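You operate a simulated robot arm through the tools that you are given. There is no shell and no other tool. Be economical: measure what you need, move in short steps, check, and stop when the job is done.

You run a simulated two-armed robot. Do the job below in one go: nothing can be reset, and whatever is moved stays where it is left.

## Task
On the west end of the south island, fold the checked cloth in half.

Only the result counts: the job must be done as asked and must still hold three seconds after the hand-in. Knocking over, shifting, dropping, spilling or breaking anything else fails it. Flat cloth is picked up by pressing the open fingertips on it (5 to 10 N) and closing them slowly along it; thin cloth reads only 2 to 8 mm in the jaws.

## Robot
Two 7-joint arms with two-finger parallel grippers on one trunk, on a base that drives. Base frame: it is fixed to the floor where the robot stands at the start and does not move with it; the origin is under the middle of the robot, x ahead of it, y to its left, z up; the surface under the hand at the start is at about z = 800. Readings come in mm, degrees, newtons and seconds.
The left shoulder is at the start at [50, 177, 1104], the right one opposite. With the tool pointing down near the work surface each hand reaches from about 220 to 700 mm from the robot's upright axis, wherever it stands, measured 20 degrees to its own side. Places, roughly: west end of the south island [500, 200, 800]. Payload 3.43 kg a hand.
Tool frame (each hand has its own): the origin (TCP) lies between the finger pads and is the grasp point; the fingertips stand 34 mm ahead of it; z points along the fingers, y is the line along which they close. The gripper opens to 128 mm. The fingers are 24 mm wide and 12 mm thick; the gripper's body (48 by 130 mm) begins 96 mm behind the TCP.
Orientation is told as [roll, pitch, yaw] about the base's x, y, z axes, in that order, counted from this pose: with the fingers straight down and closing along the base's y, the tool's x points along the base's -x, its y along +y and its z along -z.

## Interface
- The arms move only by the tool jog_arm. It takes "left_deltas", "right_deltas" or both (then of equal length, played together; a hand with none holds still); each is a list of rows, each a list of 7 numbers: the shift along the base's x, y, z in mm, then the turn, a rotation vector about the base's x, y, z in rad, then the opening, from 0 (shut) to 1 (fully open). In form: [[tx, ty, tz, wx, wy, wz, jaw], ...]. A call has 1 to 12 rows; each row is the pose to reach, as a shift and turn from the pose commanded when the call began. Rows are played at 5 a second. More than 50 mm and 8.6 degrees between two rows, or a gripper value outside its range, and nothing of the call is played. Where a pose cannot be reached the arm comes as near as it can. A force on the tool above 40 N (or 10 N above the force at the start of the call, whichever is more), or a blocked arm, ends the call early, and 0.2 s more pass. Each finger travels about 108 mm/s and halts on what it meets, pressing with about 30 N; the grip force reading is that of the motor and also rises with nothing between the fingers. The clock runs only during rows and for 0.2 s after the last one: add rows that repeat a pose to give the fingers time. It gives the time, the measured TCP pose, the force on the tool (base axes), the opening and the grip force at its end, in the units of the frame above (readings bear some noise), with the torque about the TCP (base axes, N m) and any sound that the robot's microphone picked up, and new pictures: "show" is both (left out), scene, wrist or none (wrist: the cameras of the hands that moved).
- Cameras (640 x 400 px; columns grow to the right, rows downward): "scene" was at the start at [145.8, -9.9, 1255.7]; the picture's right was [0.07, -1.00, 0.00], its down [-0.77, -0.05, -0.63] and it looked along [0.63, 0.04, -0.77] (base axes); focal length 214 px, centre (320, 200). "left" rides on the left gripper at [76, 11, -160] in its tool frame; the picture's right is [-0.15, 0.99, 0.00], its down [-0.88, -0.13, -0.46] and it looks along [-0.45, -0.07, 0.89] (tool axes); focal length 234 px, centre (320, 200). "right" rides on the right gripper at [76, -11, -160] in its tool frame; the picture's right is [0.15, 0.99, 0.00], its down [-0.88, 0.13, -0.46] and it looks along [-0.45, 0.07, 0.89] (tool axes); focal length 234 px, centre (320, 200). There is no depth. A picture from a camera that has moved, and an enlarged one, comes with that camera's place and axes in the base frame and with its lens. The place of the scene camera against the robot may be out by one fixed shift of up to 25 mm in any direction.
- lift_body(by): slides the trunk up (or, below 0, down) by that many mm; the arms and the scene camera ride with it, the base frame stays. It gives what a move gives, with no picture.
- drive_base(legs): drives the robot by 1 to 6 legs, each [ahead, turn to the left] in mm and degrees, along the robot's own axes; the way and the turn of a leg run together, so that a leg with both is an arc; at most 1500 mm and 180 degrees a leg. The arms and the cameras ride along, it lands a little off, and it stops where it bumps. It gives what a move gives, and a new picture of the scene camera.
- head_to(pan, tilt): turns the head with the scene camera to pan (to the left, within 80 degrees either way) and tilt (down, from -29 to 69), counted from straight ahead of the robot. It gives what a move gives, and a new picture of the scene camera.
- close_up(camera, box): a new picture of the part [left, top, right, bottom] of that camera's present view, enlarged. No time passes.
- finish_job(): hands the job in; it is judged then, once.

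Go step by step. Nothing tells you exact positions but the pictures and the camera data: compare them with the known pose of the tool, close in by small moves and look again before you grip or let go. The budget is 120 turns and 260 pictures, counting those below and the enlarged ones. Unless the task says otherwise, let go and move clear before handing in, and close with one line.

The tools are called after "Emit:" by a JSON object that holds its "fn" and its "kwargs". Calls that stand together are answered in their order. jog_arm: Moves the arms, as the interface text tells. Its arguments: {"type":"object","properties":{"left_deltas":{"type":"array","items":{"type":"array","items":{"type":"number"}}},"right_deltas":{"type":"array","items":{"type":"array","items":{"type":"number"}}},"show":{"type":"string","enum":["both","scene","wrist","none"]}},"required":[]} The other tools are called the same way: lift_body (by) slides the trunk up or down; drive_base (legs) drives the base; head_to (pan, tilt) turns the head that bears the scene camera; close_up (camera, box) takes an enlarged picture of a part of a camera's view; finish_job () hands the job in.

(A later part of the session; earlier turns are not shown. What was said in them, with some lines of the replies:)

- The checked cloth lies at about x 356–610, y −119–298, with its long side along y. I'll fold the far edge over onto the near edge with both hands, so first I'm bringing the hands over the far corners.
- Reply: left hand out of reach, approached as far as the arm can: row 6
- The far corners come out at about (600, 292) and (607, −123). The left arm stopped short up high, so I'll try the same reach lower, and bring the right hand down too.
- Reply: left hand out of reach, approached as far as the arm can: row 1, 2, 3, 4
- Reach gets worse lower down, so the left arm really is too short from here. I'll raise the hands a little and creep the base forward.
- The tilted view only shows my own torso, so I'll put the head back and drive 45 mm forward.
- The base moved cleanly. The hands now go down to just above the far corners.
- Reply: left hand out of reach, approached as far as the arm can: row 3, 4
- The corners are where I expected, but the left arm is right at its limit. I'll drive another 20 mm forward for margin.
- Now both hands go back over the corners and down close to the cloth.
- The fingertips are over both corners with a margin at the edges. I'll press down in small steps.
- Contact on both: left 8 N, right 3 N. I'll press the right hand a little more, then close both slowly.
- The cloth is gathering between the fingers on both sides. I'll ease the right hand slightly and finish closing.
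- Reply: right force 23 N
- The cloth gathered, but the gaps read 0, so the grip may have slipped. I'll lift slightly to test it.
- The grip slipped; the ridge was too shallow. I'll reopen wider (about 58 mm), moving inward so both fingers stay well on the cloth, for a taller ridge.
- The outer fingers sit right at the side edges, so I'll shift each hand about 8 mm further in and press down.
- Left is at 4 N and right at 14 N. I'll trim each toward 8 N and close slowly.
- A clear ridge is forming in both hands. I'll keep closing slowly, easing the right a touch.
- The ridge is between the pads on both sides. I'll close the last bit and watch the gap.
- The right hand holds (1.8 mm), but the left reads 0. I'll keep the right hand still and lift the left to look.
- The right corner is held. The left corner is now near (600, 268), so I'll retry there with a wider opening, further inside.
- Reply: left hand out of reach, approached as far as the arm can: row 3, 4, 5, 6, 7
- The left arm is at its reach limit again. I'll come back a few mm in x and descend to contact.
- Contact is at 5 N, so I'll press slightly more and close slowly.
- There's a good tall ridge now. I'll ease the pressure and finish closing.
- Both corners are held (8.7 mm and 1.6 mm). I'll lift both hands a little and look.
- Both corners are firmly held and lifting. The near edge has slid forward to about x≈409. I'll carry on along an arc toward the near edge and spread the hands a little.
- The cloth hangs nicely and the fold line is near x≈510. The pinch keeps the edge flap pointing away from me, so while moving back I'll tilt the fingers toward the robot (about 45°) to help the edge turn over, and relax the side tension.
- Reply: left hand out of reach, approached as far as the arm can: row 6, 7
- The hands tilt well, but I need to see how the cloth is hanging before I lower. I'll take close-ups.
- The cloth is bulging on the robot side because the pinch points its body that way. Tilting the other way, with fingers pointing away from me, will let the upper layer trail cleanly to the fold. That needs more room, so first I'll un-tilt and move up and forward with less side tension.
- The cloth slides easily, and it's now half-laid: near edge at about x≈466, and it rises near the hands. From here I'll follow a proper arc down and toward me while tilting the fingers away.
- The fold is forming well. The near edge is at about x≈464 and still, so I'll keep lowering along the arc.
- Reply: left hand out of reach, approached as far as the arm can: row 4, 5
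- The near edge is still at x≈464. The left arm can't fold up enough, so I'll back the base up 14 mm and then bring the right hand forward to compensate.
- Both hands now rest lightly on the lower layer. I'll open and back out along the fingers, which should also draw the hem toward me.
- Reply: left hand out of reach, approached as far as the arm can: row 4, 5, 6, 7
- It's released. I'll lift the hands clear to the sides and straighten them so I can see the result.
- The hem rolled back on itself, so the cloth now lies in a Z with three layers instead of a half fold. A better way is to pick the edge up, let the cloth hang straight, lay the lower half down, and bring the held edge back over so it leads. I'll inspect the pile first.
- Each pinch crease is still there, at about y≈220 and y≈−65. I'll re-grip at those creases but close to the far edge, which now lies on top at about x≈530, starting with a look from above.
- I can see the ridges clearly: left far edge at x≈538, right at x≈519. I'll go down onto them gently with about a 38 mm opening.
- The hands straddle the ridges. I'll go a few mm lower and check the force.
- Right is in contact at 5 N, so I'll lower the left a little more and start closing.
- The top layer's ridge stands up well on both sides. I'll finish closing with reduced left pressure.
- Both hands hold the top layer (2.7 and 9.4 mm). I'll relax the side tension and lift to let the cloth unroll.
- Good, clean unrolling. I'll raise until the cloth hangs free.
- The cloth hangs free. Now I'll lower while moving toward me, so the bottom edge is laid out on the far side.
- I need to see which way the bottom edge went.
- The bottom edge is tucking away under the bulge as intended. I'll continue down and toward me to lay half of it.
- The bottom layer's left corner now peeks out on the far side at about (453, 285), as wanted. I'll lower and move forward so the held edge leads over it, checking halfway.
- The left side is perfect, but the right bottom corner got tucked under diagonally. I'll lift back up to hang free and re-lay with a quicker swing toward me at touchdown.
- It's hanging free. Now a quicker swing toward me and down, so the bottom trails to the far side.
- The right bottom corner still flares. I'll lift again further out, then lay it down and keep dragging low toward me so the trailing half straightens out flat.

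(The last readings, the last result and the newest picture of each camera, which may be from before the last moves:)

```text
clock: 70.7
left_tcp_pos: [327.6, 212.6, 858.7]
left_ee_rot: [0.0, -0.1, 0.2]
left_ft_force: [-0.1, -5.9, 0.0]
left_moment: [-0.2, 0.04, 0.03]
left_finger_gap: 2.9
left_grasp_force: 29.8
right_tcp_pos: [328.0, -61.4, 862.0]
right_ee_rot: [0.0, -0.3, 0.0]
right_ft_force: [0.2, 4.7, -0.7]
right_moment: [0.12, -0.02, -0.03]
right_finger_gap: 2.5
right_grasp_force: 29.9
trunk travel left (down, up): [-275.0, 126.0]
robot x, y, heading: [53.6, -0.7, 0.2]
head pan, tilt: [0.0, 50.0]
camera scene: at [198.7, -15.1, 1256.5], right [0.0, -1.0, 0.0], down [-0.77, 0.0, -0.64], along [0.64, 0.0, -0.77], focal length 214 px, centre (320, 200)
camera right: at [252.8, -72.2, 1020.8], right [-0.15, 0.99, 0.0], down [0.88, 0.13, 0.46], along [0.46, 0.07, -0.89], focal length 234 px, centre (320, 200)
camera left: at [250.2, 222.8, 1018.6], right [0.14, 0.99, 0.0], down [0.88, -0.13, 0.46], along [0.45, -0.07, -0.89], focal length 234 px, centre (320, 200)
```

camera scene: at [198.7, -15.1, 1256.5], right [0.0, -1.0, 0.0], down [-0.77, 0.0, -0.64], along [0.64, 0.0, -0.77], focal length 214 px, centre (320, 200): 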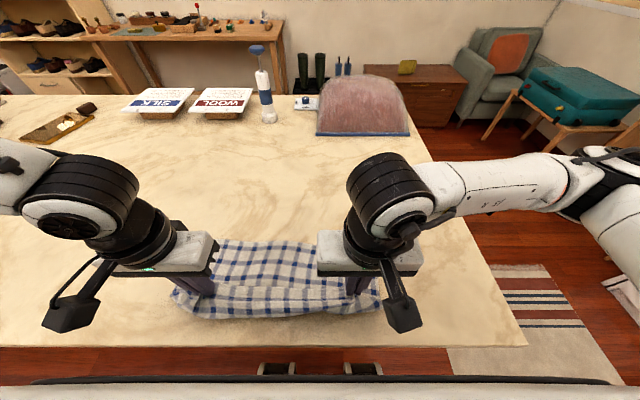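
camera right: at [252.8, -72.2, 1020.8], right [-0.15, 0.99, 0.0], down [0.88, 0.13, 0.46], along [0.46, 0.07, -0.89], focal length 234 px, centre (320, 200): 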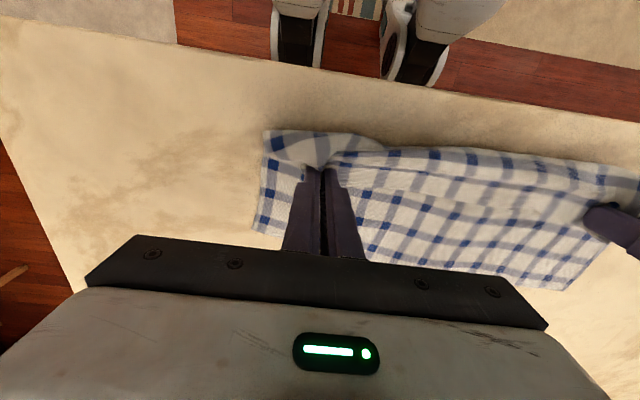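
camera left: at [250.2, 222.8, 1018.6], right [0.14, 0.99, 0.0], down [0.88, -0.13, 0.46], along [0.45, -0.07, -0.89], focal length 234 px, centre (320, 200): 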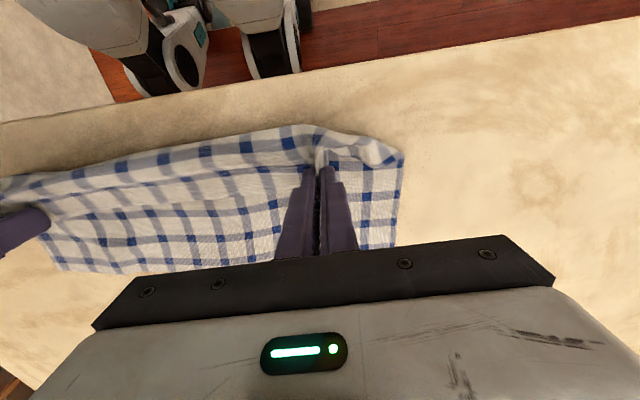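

Excellent: the cloth now trails flat, with both bottom corners laid out on the far side (near edge from about (418, −122) to (436, 280)). Now I'll arc the held edge forward onto that edge.

Emit:
{"fn": "jog_arm", "kwargs": {"left_deltas": [[8, 0, 12, 0, 0, 0, 0], [20, 0, 22, 0, 0, 0, 0], [36, 0, 25, 0, 0, 0, 0], [52, 0, 22, 0, 0, 0, 0], [68, 0, 12, 0, 0, 0, 0], [80, 0, 2, 0, 0, 0, 0], [80, 0, 2, 0, 0, 0, 0]], "right_deltas": [[6, 0, 12, 0, 0, 0, 0], [16, 0, 22, 0, 0, 0, 0], [29, 0, 25, 0, 0, 0, 0], [42, 0, 22, 0, 0, 0, 0], [54, 0, 10, 0, 0, 0, 0], [64, 0, 0, 0, 0, 0, 0], [64, 0, 0, 0, 0, 0, 0]]}}

```text
clock: 72.3
left_tcp_pos: [405.2, 213.0, 863.0]
left_ee_rot: [-0.2, -0.4, 0.1]
left_ft_force: [0.0, -4.8, -0.5]
left_moment: [-0.15, -0.04, 0.02]
left_finger_gap: 2.7
left_grasp_force: 29.6
right_tcp_pos: [393.0, -58.9, 861.4]
right_ee_rot: [0.0, -0.3, 0.0]
right_ft_force: [1.7, 3.8, -0.7]
right_moment: [0.13, 0.02, -0.03]
right_finger_gap: 2.7
right_grasp_force: 29.9
trunk travel left (down, up): [-275.0, 126.0]
robot x, y, heading: [50.5, 0.1, -0.1]
head pan, tilt: [0.0, 50.0]
camera scene: at [198.6, -15.1, 1256.5], right [0.0, -1.0, 0.0], down [-0.77, 0.0, -0.64], along [0.64, 0.0, -0.77], focal length 214 px, centre (320, 200)
camera right: at [317.5, -70.0, 1019.9], right [-0.15, 0.99, 0.0], down [0.88, 0.13, 0.46], along [0.46, 0.07, -0.89], focal length 234 px, centre (320, 200)
camera left: at [327.9, 223.8, 1022.4], right [0.15, 0.99, 0.0], down [0.88, -0.13, 0.46], along [0.46, -0.07, -0.89], focal length 234 px, centre (320, 200)
```

scene: 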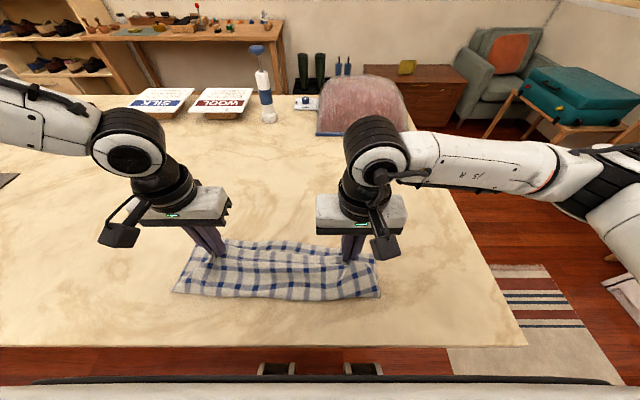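
right: 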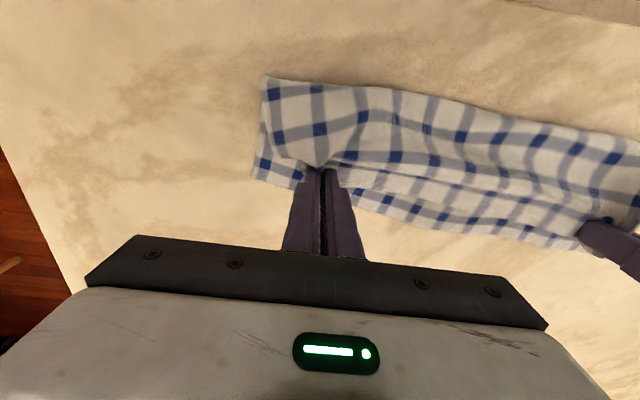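
left: 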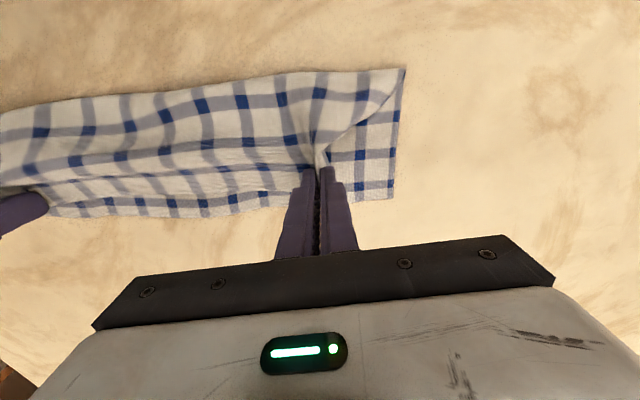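

The fold is forming properly. The near edge runs from about (418, −123) to (451, 284), so I'll lower the held edge onto it with the matching skew.

Emit:
{"fn": "jog_arm", "kwargs": {"left_deltas": [[10, 0, 0, 0, 0, 0, 0], [20, 0, -6, 0, 0, 0, 0], [28, 0, -13, 0, 0, 0, 0], [31, 0, -20, 0, 0, 0, 0], [31, 0, -23, 0, 0, 0, 0], [31, 0, -23, 0, 0, 0, 0]], "right_deltas": [[6, 0, 0, 0, 0, 0, 0], [11, 0, -6, 0, 0, 0, 0], [15, 0, -13, 0, 0, 0, 0], [16, 0, -19, 0, 0, 0, 0], [16, 0, -21, 0, 0, 0, 0], [16, 0, -21, 0, 0, 0, 0]]}}

```text
clock: 73.7
left_tcp_pos: [436.2, 212.1, 839.3]
left_ee_rot: [-0.2, -0.5, 0.1]
left_ft_force: [-0.8, -5.7, -0.5]
left_moment: [-0.19, 0.01, 0.03]
left_finger_gap: 2.8
left_grasp_force: 30.1
right_tcp_pos: [409.7, -60.2, 842.7]
right_ee_rot: [0.1, -0.7, 0.0]
right_ft_force: [3.1, 3.5, 30.4]
right_moment: [0.06, 0.03, -0.07]
right_finger_gap: 2.4
right_grasp_force: 30.1
trunk travel left (down, up): [-275.0, 126.0]
robot x, y, heading: [53.2, 1.3, -0.2]
head pan, tilt: [0.0, 50.0]
camera scene: at [197.2, -15.1, 1257.0], right [0.0, -1.0, 0.0], down [-0.77, 0.0, -0.64], along [0.64, 0.0, -0.77], focal length 214 px, centre (320, 200)
camera right: at [332.8, -71.1, 1000.8], right [-0.15, 0.99, 0.0], down [0.88, 0.13, 0.47], along [0.46, 0.07, -0.88], focal length 234 px, centre (320, 200)
camera left: at [357.9, 222.7, 999.2], right [0.14, 0.99, 0.0], down [0.88, -0.13, 0.46], along [0.46, -0.07, -0.89], focal length 234 px, centre (320, 200)
```

scene: 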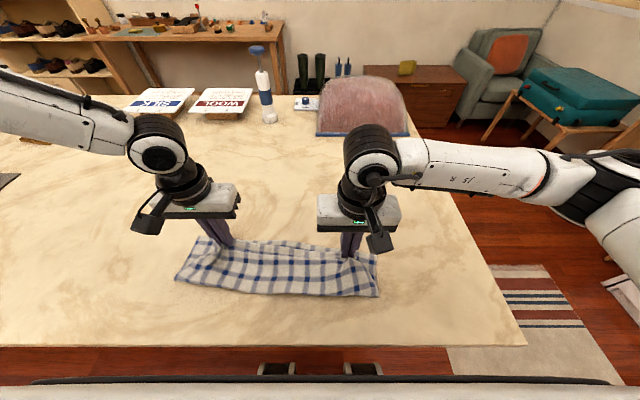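
right: 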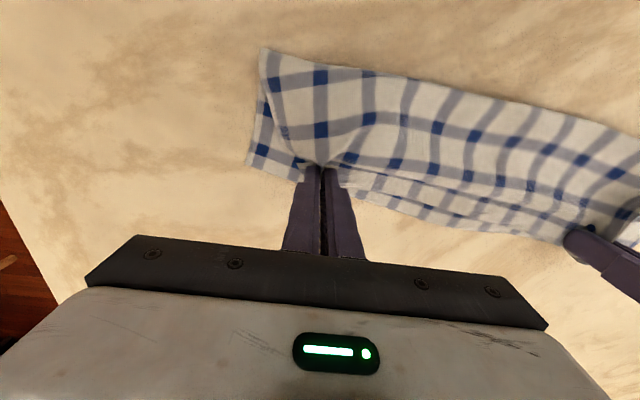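
left: 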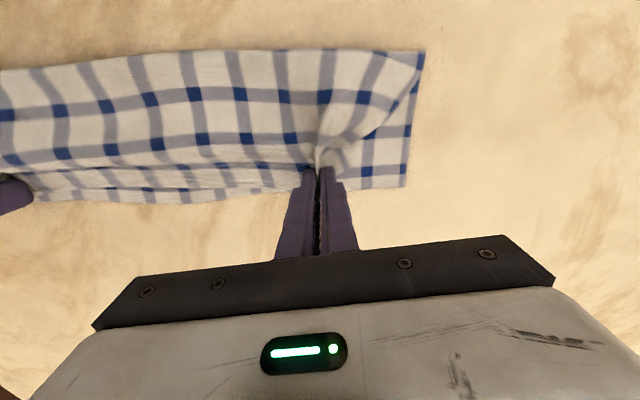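

The right hand is pressing hard, so I'll ease it off, and the held edge is still about 15 mm short in the middle. I'll nudge both hands forward before releasing.

Emit:
{"fn": "jog_arm", "kwargs": {"left_deltas": [[0, 0, 2, 0, 0, 0, 0], [6, 0, 2, 0, 0, 0, 0], [12, 0, 2, 0, 0, 0, 0], [12, 0, -1, 0, 0, 0, 0], [12, 0, -2, 0, 0, 0, 0]], "right_deltas": [[0, 0, 5, 0, 0, 0, 0], [6, 0, 5, 0, 0, 0, 0], [12, 0, 5, 0, 0, 0, 0], [12, 0, 3, 0, 0, 0, 0], [12, 0, 2, 0, 0, 0, 0]], "show": "wrist"}}

```text
clock: 74.9
left_tcp_pos: [446.5, 213.0, 837.2]
left_ee_rot: [0.0, -0.5, 0.1]
left_ft_force: [-0.6, -9.1, 2.1]
left_moment: [-0.31, 0.05, 0.0]
left_finger_gap: 2.6
left_grasp_force: 30.1
right_tcp_pos: [420.2, -59.9, 843.4]
right_ee_rot: [0.1, -0.5, 0.0]
right_ft_force: [-1.5, 7.1, 16.9]
right_moment: [0.2, 0.21, -0.07]
right_finger_gap: 2.6
right_grasp_force: 30.2
trunk travel left (down, up): [-275.0, 126.0]
robot x, y, heading: [55.5, -0.8, 0.0]
head pan, tilt: [0.0, 50.0]
camera right: at [344.0, -72.3, 1002.2], right [-0.15, 0.99, 0.0], down [0.88, 0.13, 0.46], along [0.46, 0.07, -0.89], focal length 234 px, centre (320, 200)
camera left: at [368.3, 222.8, 996.5], right [0.15, 0.99, 0.0], down [0.88, -0.13, 0.46], along [0.46, -0.07, -0.89], focal length 234 px, centre (320, 200)
```

right: 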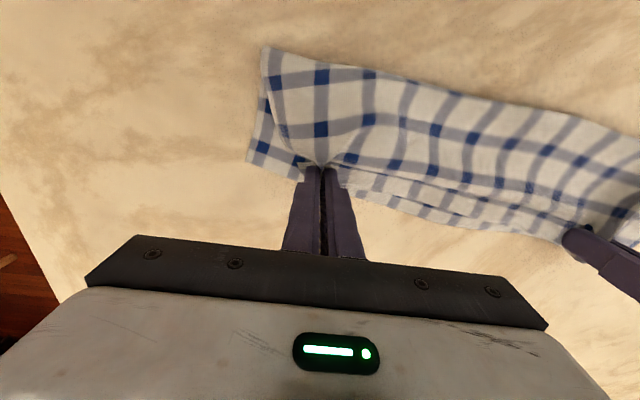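
left: 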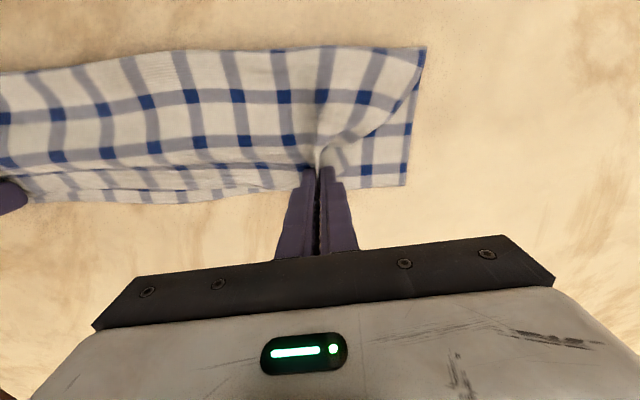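

The whole stack moved along because I was pressing. I'll lift clear first, then move forward and set down.

Emit:
{"fn": "jog_arm", "kwargs": {"left_deltas": [[0, 0, 10, 0, 0, 0, 0], [0, 0, 18, 0, 0, 0, 0], [8, 0, 18, 0, 0, 0, 0], [16, 0, 16, 0, 0, 0, 0], [18, 0, 8, 0, 0, 0, 0], [18, 0, 2, 0, 0, 0, 0], [18, 0, 0, 0, 0, 0, 0]], "right_deltas": [[0, 0, 10, 0, 0, 0, 0], [0, 0, 18, 0, 0, 0, 0], [8, 0, 18, 0, 0, 0, 0], [16, 0, 16, 0, 0, 0, 0], [20, 0, 8, 0, 0, 0, 0], [20, 0, 2, 0, 0, 0, 0], [20, 0, 0, 0, 0, 0, 0]]}}

Emit:
{"fn": "close_up", "kwargs": {"camera": "left", "box": [0, 40, 440, 260]}}

Emit:
{"fn": "close_up", "kwargs": {"camera": "right", "box": [200, 40, 640, 260]}}

```text
clock: 76.5
left_tcp_pos: [466.6, 213.3, 839.9]
left_ee_rot: [0.0, -0.5, 0.1]
left_ft_force: [-1.7, -8.3, 0.8]
left_moment: [-0.26, 0.04, 0.05]
left_finger_gap: 3.0
left_grasp_force: 30.4
right_tcp_pos: [440.9, -60.3, 842.8]
right_ee_rot: [0.0, -0.6, 0.0]
right_ft_force: [0.9, 5.1, 19.0]
right_moment: [0.08, 0.06, -0.09]
right_finger_gap: 2.4
right_grasp_force: 29.4
trunk travel left (down, up): [-275.0, 126.0]
robot x, y, heading: [54.5, -1.3, -0.1]
head pan, tilt: [0.0, 50.0]
camera scene: at [197.6, -15.3, 1257.1], right [0.0, -1.0, 0.0], down [-0.77, 0.0, -0.64], along [0.64, 0.0, -0.77], focal length 214 px, centre (320, 200)
camera right: at [364.3, -72.0, 1002.5], right [-0.15, 0.99, 0.0], down [0.88, 0.13, 0.46], along [0.46, 0.07, -0.89], focal length 234 px, centre (320, 200)
camera left: at [387.4, 223.2, 998.1], right [0.15, 0.99, 0.0], down [0.88, -0.13, 0.46], along [0.46, -0.07, -0.89], focal length 234 px, centre (320, 200)
```

scene: 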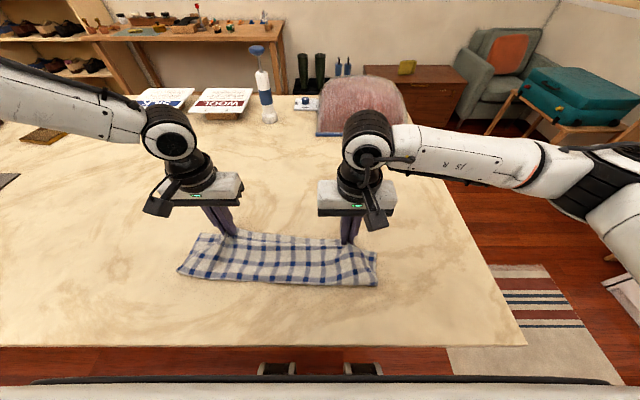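
right: 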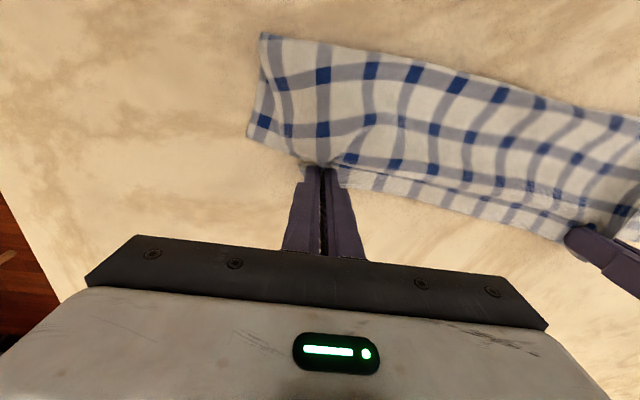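
left: 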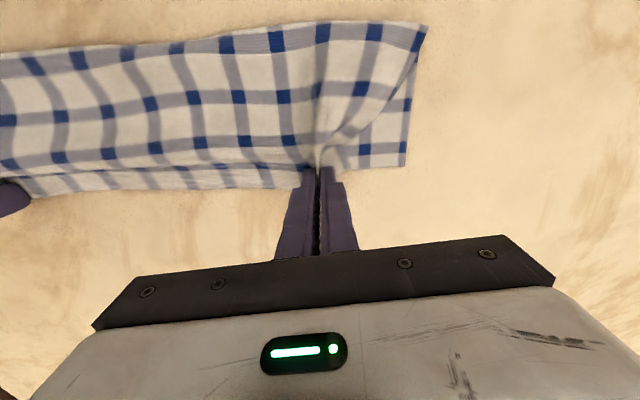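

```text
1.45 times, centred on (220, 150) of left
camera zoom: at [387.4, 223.2, 998.1], right [0.15, 0.99, 0.0], down [0.88, -0.13, 0.46], along [0.46, -0.07, -0.89], focal length 341 px, centre (466, 273)
```

zoom: 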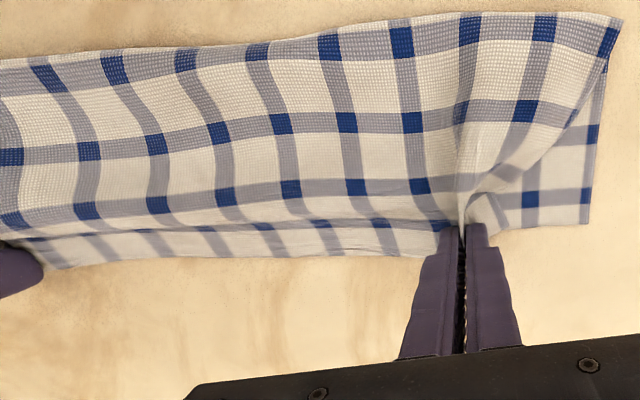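

```text
1.45 times, centred on (420, 150) of right
camera zoom: at [364.3, -72.0, 1002.5], right [-0.15, 0.99, 0.0], down [0.88, 0.13, 0.46], along [0.46, 0.07, -0.89], focal length 341 px, centre (174, 273)
```

zoom: 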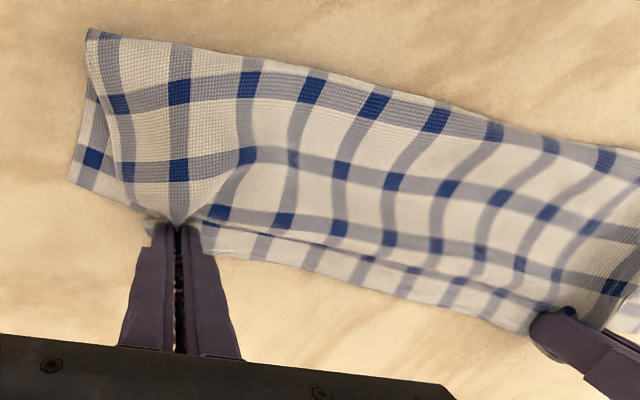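

The flap edge and the lower edge look nearly coincident now. I'll release slowly, shifting each hand outward while opening so the gathered corners spread flat.

Emit:
{"fn": "jog_arm", "kwargs": {"left_deltas": [[0, 0, -2, 0, 0, 0, 0], [0, 2, -2, 0, 0, 0, 0.04], [0, 5, -2, 0, 0, 0, 0.09], [0, 8, -2, 0, 0, 0, 0.14], [0, 11, -2, 0, 0, 0, 0.19], [0, 14, -2, 0, 0, 0, 0.24], [0, 17, -2, 0, 0, 0, 0.29], [0, 20, -2, 0, 0, 0, 0.34], [0, 20, 3, 0, 0, 0, 0.34], [0, 20, 15, 0, 0, 0, 0.34], [0, 20, 40, 0, 0, 0, 0.34], [0, 20, 70, 0, 0, 0, 0.34]], "right_deltas": [[0, 0, 1, 0, 0, 0, 0], [0, -2, 1, 0, 0, 0, 0.04], [0, -5, 1, 0, 0, 0, 0.09], [0, -8, 1, 0, 0, 0, 0.14], [0, -11, 1, 0, 0, 0, 0.19], [0, -14, 1, 0, 0, 0, 0.24], [0, -17, 1, 0, 0, 0, 0.29], [0, -20, 1, 0, 0, 0, 0.34], [0, -20, 5, 0, 0, 0, 0.34], [0, -20, 15, 0, 0, 0, 0.34], [0, -20, 40, 0, 0, 0, 0.34], [0, -20, 70, 0, 0, 0, 0.34]]}}

Emit:
{"fn": "close_up", "kwargs": {"camera": "left", "box": [0, 20, 480, 260]}}

Emit:
{"fn": "close_up", "kwargs": {"camera": "right", "box": [160, 20, 640, 260]}}

```text
clock: 79.1
left_tcp_pos: [465.1, 232.6, 907.8]
left_ee_rot: [-0.1, -0.3, 0.1]
left_ft_force: [0.6, -0.2, 0.1]
left_moment: [0.01, -0.03, 0.01]
left_finger_gap: 43.6
left_grasp_force: 0.0
right_tcp_pos: [438.8, -82.0, 911.6]
right_ee_rot: [0.0, -0.3, 0.0]
right_ft_force: [-0.7, 0.1, -0.2]
right_moment: [-0.01, -0.02, -0.01]
right_finger_gap: 43.5
right_grasp_force: 0.0
trunk travel left (down, up): [-275.0, 126.0]
robot x, y, heading: [53.3, 1.4, -0.2]
head pan, tilt: [0.0, 50.0]
camera scene: at [198.4, -15.1, 1256.5], right [0.0, -1.0, 0.0], down [-0.77, 0.0, -0.64], along [0.64, 0.0, -0.77], focal length 214 px, centre (320, 200)
camera right: at [363.4, -93.4, 1070.4], right [-0.15, 0.99, 0.0], down [0.88, 0.13, 0.46], along [0.46, 0.07, -0.89], focal length 234 px, centre (320, 200)
camera left: at [386.8, 242.5, 1067.3], right [0.15, 0.99, 0.0], down [0.88, -0.13, 0.46], along [0.46, -0.07, -0.89], focal length 234 px, centre (320, 200)
```

scene: 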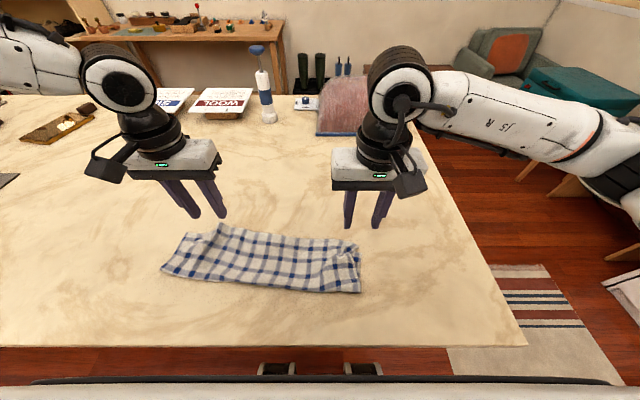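
right: 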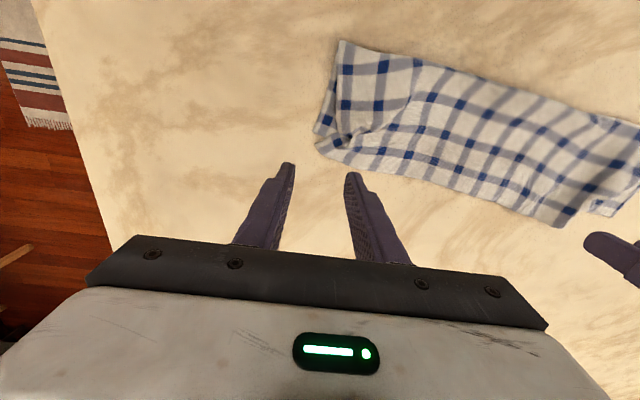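
left: 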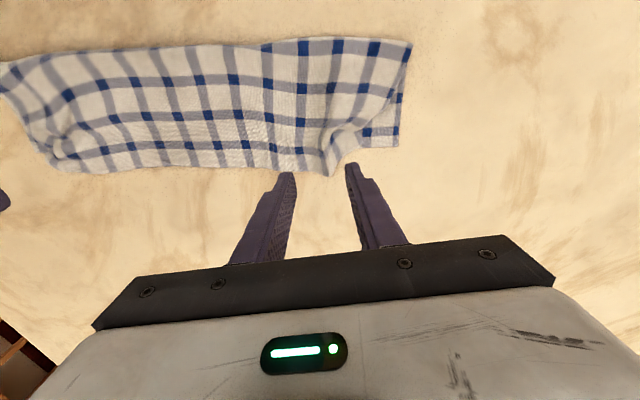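

```text
1.33 times, centred on (240, 140) of left
camera zoom: at [386.8, 242.5, 1067.3], right [0.15, 0.99, 0.0], down [0.88, -0.13, 0.46], along [0.46, -0.07, -0.89], focal length 312 px, centre (427, 280)
```

zoom: 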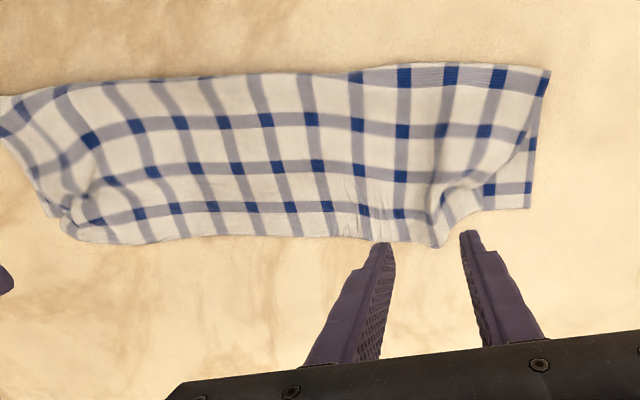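

```text
1.33 times, centred on (400, 140) of right
camera zoom: at [363.4, -93.4, 1070.4], right [-0.15, 0.99, 0.0], down [0.88, 0.13, 0.46], along [0.46, 0.07, -0.89], focal length 312 px, centre (213, 280)
```

zoom: 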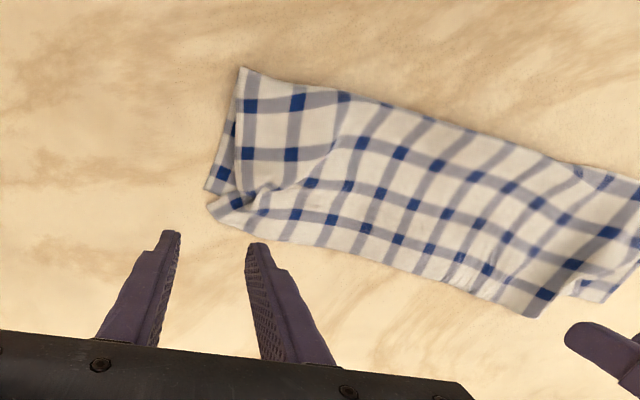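

It's now a true half fold. The top layer's left far corner is still gathered inward, so I'll look at both corners closely before tidying.

Emit:
{"fn": "close_up", "kwargs": {"camera": "left", "box": [260, 30, 430, 190]}}

Emit:
{"fn": "close_up", "kwargs": {"camera": "right", "box": [300, 30, 460, 190]}}

Emit:
{"fn": "close_up", "kwargs": {"camera": "scene", "box": [150, 210, 380, 305]}}

```text
2.50 times, centred on (345, 110) of left
camera zoom: at [386.8, 242.5, 1067.3], right [0.15, 0.99, 0.0], down [0.88, -0.13, 0.46], along [0.46, -0.07, -0.89], focal length 585 px, centre (258, 425)
```

zoom: 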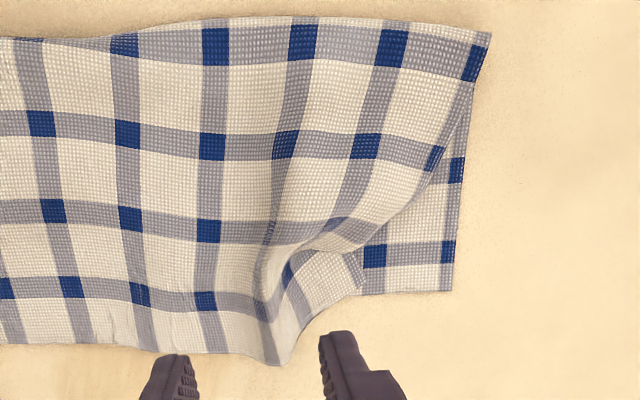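

```text
2.50 times, centred on (380, 110) of right
camera zoom: at [363.4, -93.4, 1070.4], right [-0.15, 0.99, 0.0], down [0.88, 0.13, 0.46], along [0.46, 0.07, -0.89], focal length 585 px, centre (170, 425)
```

zoom: 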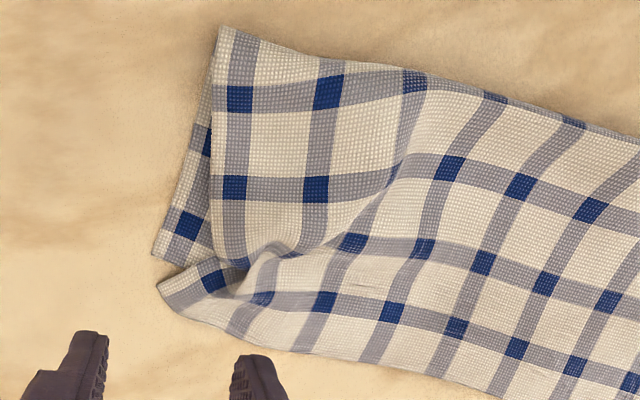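

```text
2.78 times, centred on (265, 258) of scene
camera zoom: at [198.4, -15.1, 1256.5], right [0.0, -1.0, 0.0], down [-0.77, 0.0, -0.64], along [0.64, 0.0, -0.77], focal length 597 px, centre (473, 40)
```

zoom: 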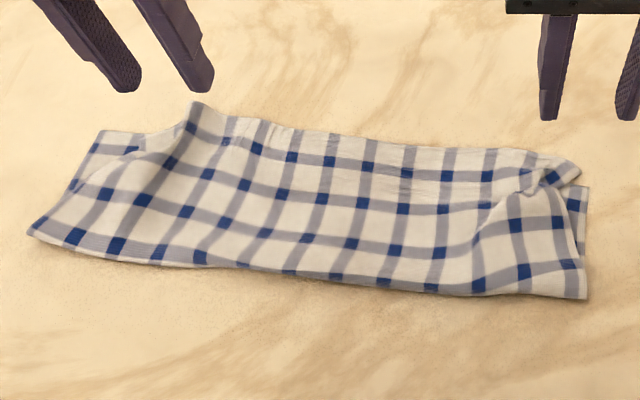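

The right corners match within about 12 mm, but the top-left corner is about 43 mm short in y because of the ridge. I'll anchor the middle with the right fingertips and draw the left flap outward with the left fingertips.

Emit:
{"fn": "jog_arm", "kwargs": {"left_deltas": [[0, 8, 0, 0, 0, 0, 0.1], [-4, 18, 0, 0, 0, 0, 0], [-7, 29, 0, 0, 0, 0, 0], [-7, 29, -20, 0, 0, 0, 0], [-7, 29, -40, 0, 0, 0, 0], [-7, 29, -60, 0, 0, 0, 0], [-7, 29, -60, 0, 0, 0, 0]], "right_deltas": [[-5, 43, 0, 0, 0, 0, 0.1], [-10, 86, 0, 0, 0, 0, 0], [-15, 130, 0, 0, 0, 0, 0], [-19, 172, 0, 0, 0, 0, 0], [-19, 172, -30, 0, 0, 0, 0], [-19, 172, -62, 0, 0, 0, 0], [-19, 172, -62, 0, 0, 0, 0]], "show": "wrist"}}

Emit:
{"fn": "close_up", "kwargs": {"camera": "left", "box": [200, 20, 440, 220]}}

```text
clock: 80.7
left_tcp_pos: [461.6, 261.4, 846.9]
left_ee_rot: [-0.1, -0.4, 0.0]
left_ft_force: [-1.0, -0.2, 0.0]
left_moment: [-0.01, 0.01, 0.02]
left_finger_gap: 0.2
left_grasp_force: 29.8
right_tcp_pos: [422.0, 90.6, 849.5]
right_ee_rot: [0.0, -0.3, 0.0]
right_ft_force: [0.0, -0.8, 0.4]
right_moment: [-0.02, -0.01, -0.01]
right_finger_gap: 0.1
right_grasp_force: 30.4
trunk travel left (down, up): [-275.0, 126.0]
robot x, y, heading: [53.8, 0.4, -0.0]
head pan, tilt: [0.0, 50.0]
camera right: at [346.6, 78.8, 1008.0], right [-0.15, 0.99, 0.0], down [0.88, 0.13, 0.46], along [0.46, 0.07, -0.89], focal length 234 px, centre (320, 200)
camera left: at [382.8, 272.5, 1006.7], right [0.14, 0.99, 0.0], down [0.88, -0.13, 0.46], along [0.46, -0.07, -0.89], focal length 234 px, centre (320, 200)
```

right: 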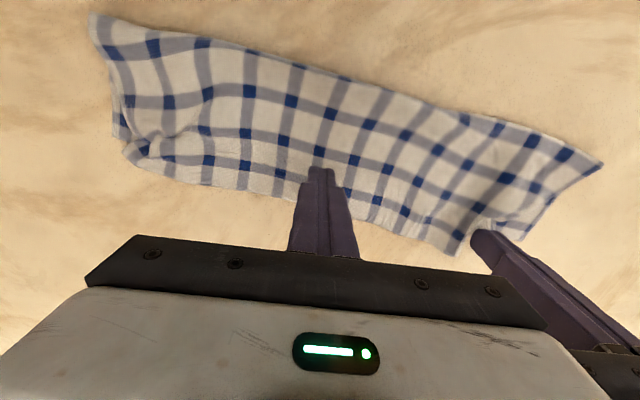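
left: 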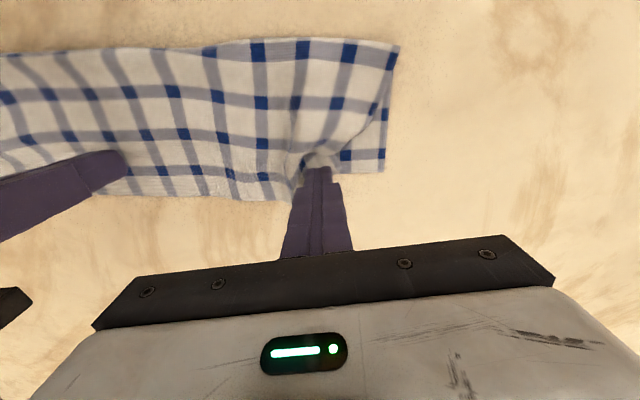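

```text
2.00 times, centred on (320, 120) of left
camera zoom: at [382.8, 272.5, 1006.7], right [0.14, 0.99, 0.0], down [0.88, -0.13, 0.46], along [0.46, -0.07, -0.89], focal length 468 px, centre (320, 360)
```

zoom: 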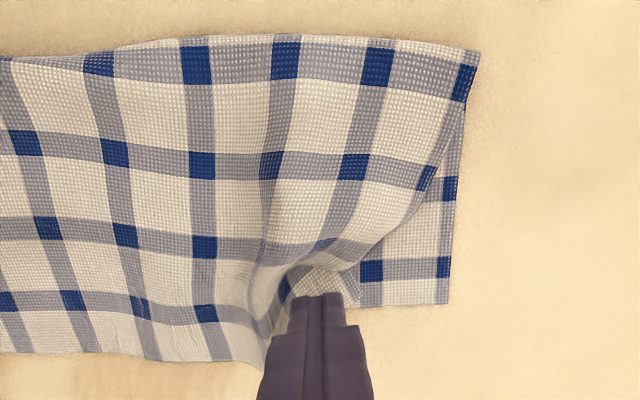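

The left fingertip is over the flap. I'll press both hands down gently.

Emit:
{"fn": "jog_arm", "kwargs": {"left_deltas": [[0, 0, -3, 0, 0, 0, 0], [0, 0, -5, 0, 0, 0, 0], [0, 0, -7, 0, 0, 0, 0], [0, 0, -8, 0, 0, 0, 0], [0, 0, -8, 0, 0, 0, 0]], "right_deltas": [[0, 0, -5, 0, 0, 0, 0], [0, 0, -8, 0, 0, 0, 0], [0, 0, -10, 0, 0, 0, 0], [0, 0, -12, 0, 0, 0, 0], [0, 0, -12, 0, 0, 0, 0]], "show": "none"}}

```text
clock: 81.9
left_tcp_pos: [460.0, 260.0, 838.6]
left_ee_rot: [-0.1, -0.4, 0.1]
left_ft_force: [0.3, -0.3, -0.3]
left_moment: [-0.01, 0.02, -0.02]
left_finger_gap: 0.1
left_grasp_force: 30.2
right_tcp_pos: [423.1, 90.7, 838.2]
right_ee_rot: [-0.1, -0.3, -0.1]
right_ft_force: [0.6, 0.1, -0.3]
right_moment: [0.02, -0.02, -0.01]
right_finger_gap: 0.0
right_grasp_force: 30.1
trunk travel left (down, up): [-275.0, 126.0]
robot x, y, heading: [53.6, 7.5, -0.1]
head pan, tilt: [0.0, 50.0]
```

Emit:
{"fn": "jog_arm", "kwargs": {"left_deltas": [[0, 0, -1, 0, 0, 0, 0], [0, 0, -1.5, 0, 0, 0, 0], [0, 0, -1.5, 0, 0, 0, 0]], "right_deltas": [[0, 0, -1, 0, 0, 0, 0], [0, 0, -2.5, 0, 0, 0, 0], [0, 0, -2.5, 0, 0, 0, 0]], "show": "none"}}

```text
clock: 82.7
left_tcp_pos: [460.3, 261.3, 836.6]
left_ee_rot: [-0.1, -0.4, 0.0]
left_ft_force: [-0.7, -0.5, 0.0]
left_moment: [0.02, -0.03, -0.01]
left_finger_gap: 0.0
left_grasp_force: 30.2
right_tcp_pos: [422.5, 92.2, 835.8]
right_ee_rot: [0.1, -0.3, 0.1]
right_ft_force: [0.7, 0.6, 5.7]
right_moment: [-0.01, -0.09, 0.01]
right_finger_gap: 0.0
right_grasp_force: 30.0
trunk travel left (down, up): [-275.0, 126.0]
robot x, y, heading: [49.6, 2.0, -0.0]
head pan, tilt: [0.0, 50.0]
```

The right hand is anchored at 6 N. I'll lower the left until it touches.

Emit:
{"fn": "jog_arm", "kwargs": {"left_deltas": [[0, 0, -0.8, 0, 0, 0, 0], [0, 0, -1.5, 0, 0, 0, 0], [0, 0, -1.5, 0, 0, 0, 0]], "right_deltas": [[0, 0, -0.5, 0, 0, 0, 0], [0, 0, -0.7, 0, 0, 0, 0], [0, 0, -0.7, 0, 0, 0, 0]], "show": "none"}}

```text
clock: 83.5
left_tcp_pos: [459.2, 260.5, 836.5]
left_ee_rot: [-0.1, -0.5, 0.0]
left_ft_force: [0.5, 1.3, 3.6]
left_moment: [0.02, -0.03, -0.01]
left_finger_gap: 0.1
left_grasp_force: 29.9
right_tcp_pos: [422.6, 90.9, 835.4]
right_ee_rot: [0.1, -0.4, 0.1]
right_ft_force: [3.2, -0.8, 15.5]
right_moment: [-0.07, -0.21, -0.01]
right_finger_gap: 0.0
right_grasp_force: 29.8
trunk travel left (down, up): [-275.0, 126.0]
robot x, y, heading: [54.9, 0.3, -0.0]
head pan, tilt: [0.0, 50.0]
```

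The left touches at about 4 N and the right anchors at about 15 N. I'll draw the flap outward.

Emit:
{"fn": "jog_arm", "kwargs": {"left_deltas": [[0, 5, 0, 0, 0, 0, 0], [1, 10, 0, 0, 0, 0, 0], [2, 15, 0, 0, 0, 0, 0], [3, 20, 0, 0, 0, 0, 0], [4, 25, 0, 0, 0, 0, 0], [5, 30, 0, 0, 0, 0, 0]], "show": "wrist"}}

Emit:
{"fn": "close_up", "kwargs": {"camera": "left", "box": [180, 20, 420, 220]}}

```text
clock: 84.9
left_tcp_pos: [464.0, 291.3, 837.5]
left_ee_rot: [0.1, -0.5, 0.2]
left_ft_force: [0.3, -1.4, 0.8]
left_moment: [-0.06, 0.01, -0.02]
left_finger_gap: 0.2
left_grasp_force: 30.5
right_tcp_pos: [421.7, 92.4, 835.1]
right_ee_rot: [0.1, -0.4, 0.0]
right_ft_force: [4.6, 0.5, 24.1]
right_moment: [-0.06, -0.31, 0.01]
right_finger_gap: 0.0
right_grasp_force: 30.1
trunk travel left (down, up): [-275.0, 126.0]
robot x, y, heading: [52.6, 1.8, 0.1]
head pan, tilt: [0.0, 50.0]
camera left: at [385.1, 301.9, 996.4], right [0.14, 0.99, 0.0], down [0.88, -0.13, 0.46], along [0.46, -0.07, -0.89], focal length 234 px, centre (320, 200)
```

left: 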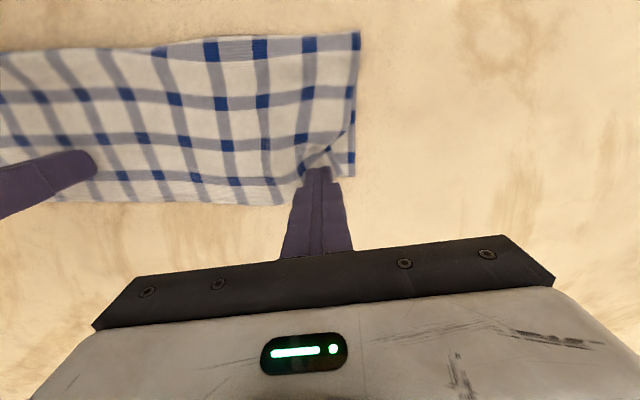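

```text
2.00 times, centred on (300, 120) of left
camera zoom: at [385.1, 301.9, 996.4], right [0.14, 0.99, 0.0], down [0.88, -0.13, 0.46], along [0.46, -0.07, -0.89], focal length 468 px, centre (360, 360)
```

zoom: 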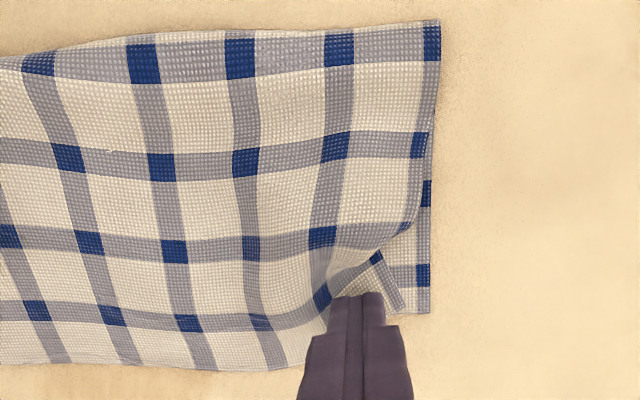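

That's working very well; the ridge is opening out. I'll pull about 15 mm more, then lift.

Emit:
{"fn": "jog_arm", "kwargs": {"left_deltas": [[0, 3, -0.8, 0, 0, 0, 0], [0, 7, -0.8, 0, 0, 0, 0], [0, 11, -0.8, 0, 0, 0, 0], [0, 15, -0.8, 0, 0, 0, 0], [0, 15, 5, 0, 0, 0, 0], [0, 15, 25, 0, 0, 0, 0], [0, 25, 60, 0, 0, 0, 0], [0, 45, 90, 0, 0, 0, 0]], "show": "none"}}

Emit:
{"fn": "jog_arm", "kwargs": {"right_deltas": [[0, 0, 8, 0, 0, 0, 0], [0, 0, 35, 0, 0, 0, 0], [0, -30, 60, 0, 0, 0, 0], [0, -70, 75, 0, 0, 0, 0], [0, -110, 80, 0, 0, 0, 0], [0, -150, 80, 0, 0, 0, 0]]}}

Emit:
{"fn": "close_up", "kwargs": {"camera": "scene", "box": [150, 210, 380, 305]}}

Emit:
{"fn": "close_up", "kwargs": {"camera": "left", "box": [0, 20, 480, 260]}}

Emit:
{"fn": "close_up", "kwargs": {"camera": "right", "box": [220, 20, 640, 260]}}

```text
clock: 86.7
left_tcp_pos: [466.8, 335.2, 925.6]
left_ee_rot: [-0.1, -0.4, 0.2]
left_ft_force: [-0.5, 0.3, 0.4]
left_moment: [-0.02, 0.01, -0.01]
left_finger_gap: 0.0
left_grasp_force: 30.1
right_tcp_pos: [421.3, 92.0, 835.3]
right_ee_rot: [0.1, -0.4, 0.1]
right_ft_force: [2.5, -0.4, 25.5]
right_moment: [-0.08, -0.25, 0.01]
right_finger_gap: 0.2
right_grasp_force: 30.3
trunk travel left (down, up): [-275.0, 126.0]
robot x, y, heading: [51.4, -2.8, 0.2]
head pan, tilt: [0.0, 50.0]
```

```text
clock: 88.1
left_tcp_pos: [467.8, 334.5, 925.0]
left_ee_rot: [0.1, -0.3, 0.1]
left_ft_force: [0.7, 0.4, -0.4]
left_moment: [-0.01, -0.01, -0.01]
left_finger_gap: 0.2
left_grasp_force: 30.0
right_tcp_pos: [422.0, -61.4, 912.3]
right_ee_rot: [0.0, -0.4, 0.1]
right_ft_force: [-0.8, 0.9, -0.4]
right_moment: [-0.04, 0.01, -0.01]
right_finger_gap: 0.0
right_grasp_force: 30.0
trunk travel left (down, up): [-275.0, 126.0]
robot x, y, heading: [53.0, -1.8, 0.1]
head pan, tilt: [0.0, 50.0]
camera scene: at [198.6, -15.7, 1256.5], right [0.0, -1.0, 0.0], down [-0.77, 0.0, -0.64], along [0.64, 0.0, -0.77], focal length 214 px, centre (320, 200)
camera right: at [346.8, -73.3, 1072.8], right [-0.15, 0.99, 0.0], down [0.88, 0.13, 0.46], along [0.46, 0.07, -0.89], focal length 234 px, centre (320, 200)
```

scene: 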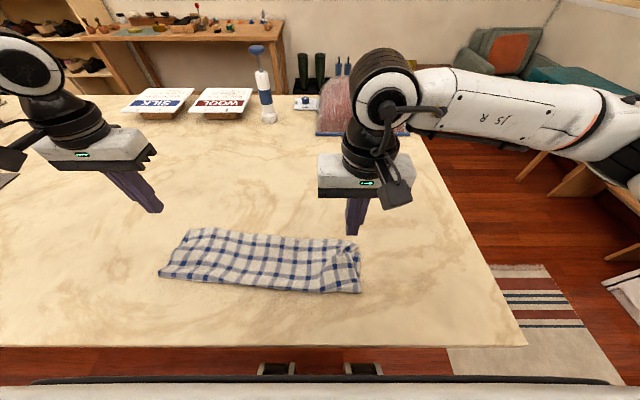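
right: 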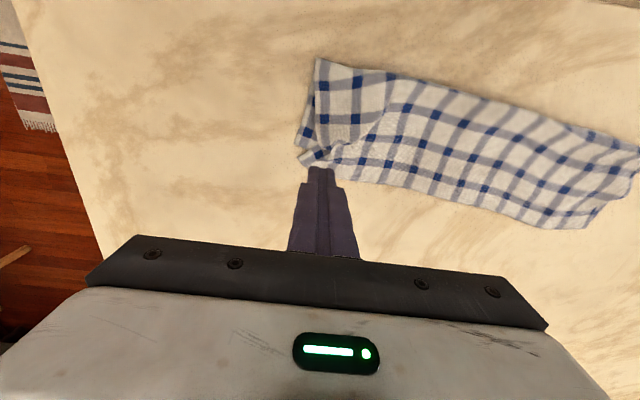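

```text
2.78 times, centred on (265, 258) of scene
camera zoom: at [198.6, -15.7, 1256.5], right [0.0, -1.0, 0.0], down [-0.77, 0.0, -0.64], along [0.64, 0.0, -0.77], focal length 597 px, centre (473, 40)
```

zoom: 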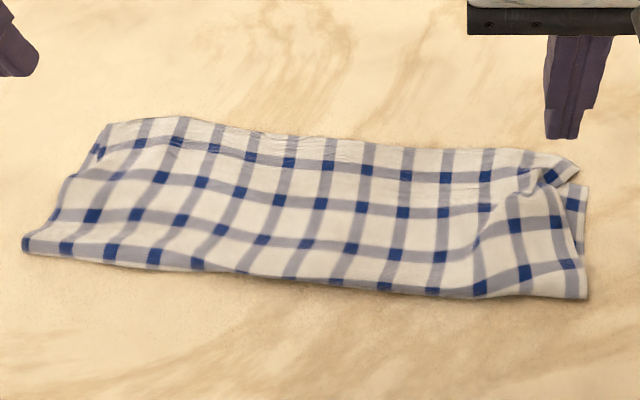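

```text
1.33 times, centred on (240, 140) of left
camera zoom: at [388.6, 345.0, 1084.6], right [0.14, 0.99, 0.0], down [0.88, -0.13, 0.46], along [0.46, -0.07, -0.89], focal length 312 px, centre (427, 280)
```

zoom: 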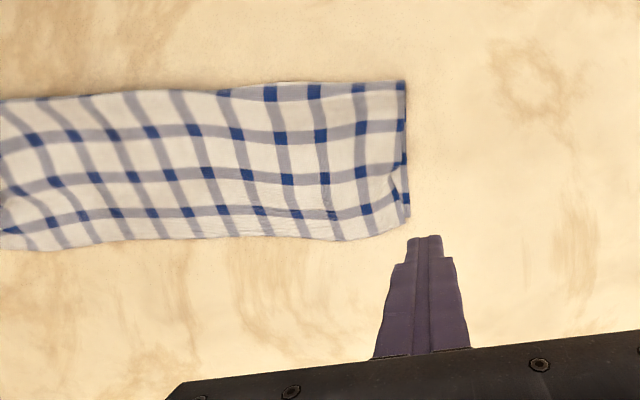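

```text
1.52 times, centred on (430, 140) of right
camera zoom: at [346.8, -73.3, 1072.8], right [-0.15, 0.99, 0.0], down [0.88, 0.13, 0.46], along [0.46, 0.07, -0.89], focal length 357 px, centre (152, 291)
```

zoom: 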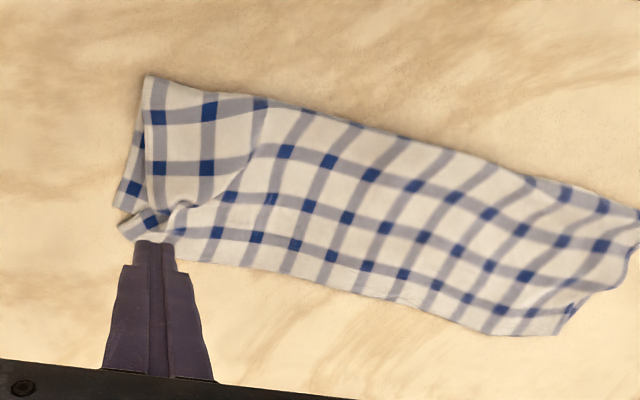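

The cloth is folded in half with the edges and corners close together; only a small wrinkle remains at one corner. I'll raise both hands well clear and look once more.

Emit:
{"fn": "jog_arm", "kwargs": {"left_deltas": [[0, 10, 35, 0, 0, 0, 0.1], [0, 20, 70, 0, 0, 0, 0.2]], "right_deltas": [[0, -30, 35, 0, 0, 0, 0.1], [0, -60, 70, 0, 0, 0, 0.2]], "show": "scene"}}

```text
clock: 88.7
left_tcp_pos: [465.1, 355.8, 996.2]
left_ee_rot: [-0.1, -0.4, 0.0]
left_ft_force: [-0.3, -0.7, -0.1]
left_moment: [-0.01, 0.04, -0.01]
left_finger_gap: 25.5
left_grasp_force: 0.1
right_tcp_pos: [420.7, -123.3, 984.1]
right_ee_rot: [0.0, -0.3, 0.1]
right_ft_force: [0.4, 0.0, 0.1]
right_moment: [-0.03, 0.01, 0.01]
right_finger_gap: 25.5
right_grasp_force: 0.1
trunk travel left (down, up): [-275.0, 126.0]
robot x, y, heading: [48.6, 1.5, -0.1]
head pan, tilt: [0.0, 50.0]
camera scene: at [198.3, -15.5, 1256.5], right [0.0, -1.0, 0.0], down [-0.77, 0.0, -0.64], along [0.64, 0.0, -0.77], focal length 214 px, centre (320, 200)
```

scene: 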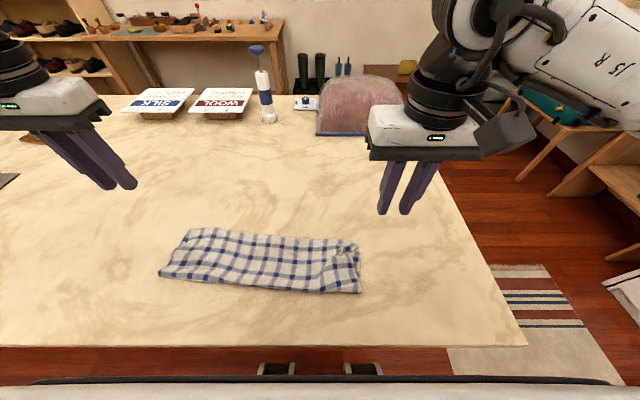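

The cloth lies folded in half, the hands are clear, and nothing else was touched, so I'm handing in.

Emit:
{"fn": "finish_job", "kwargs": {}}

```text
The job is handed in.
```

The checked cloth is folded in half on the west end of the south island. Its edges and corners line up to within roughly 10–15 mm, with a small wrinkle left at the right-hand corner, and nothing else was moved.
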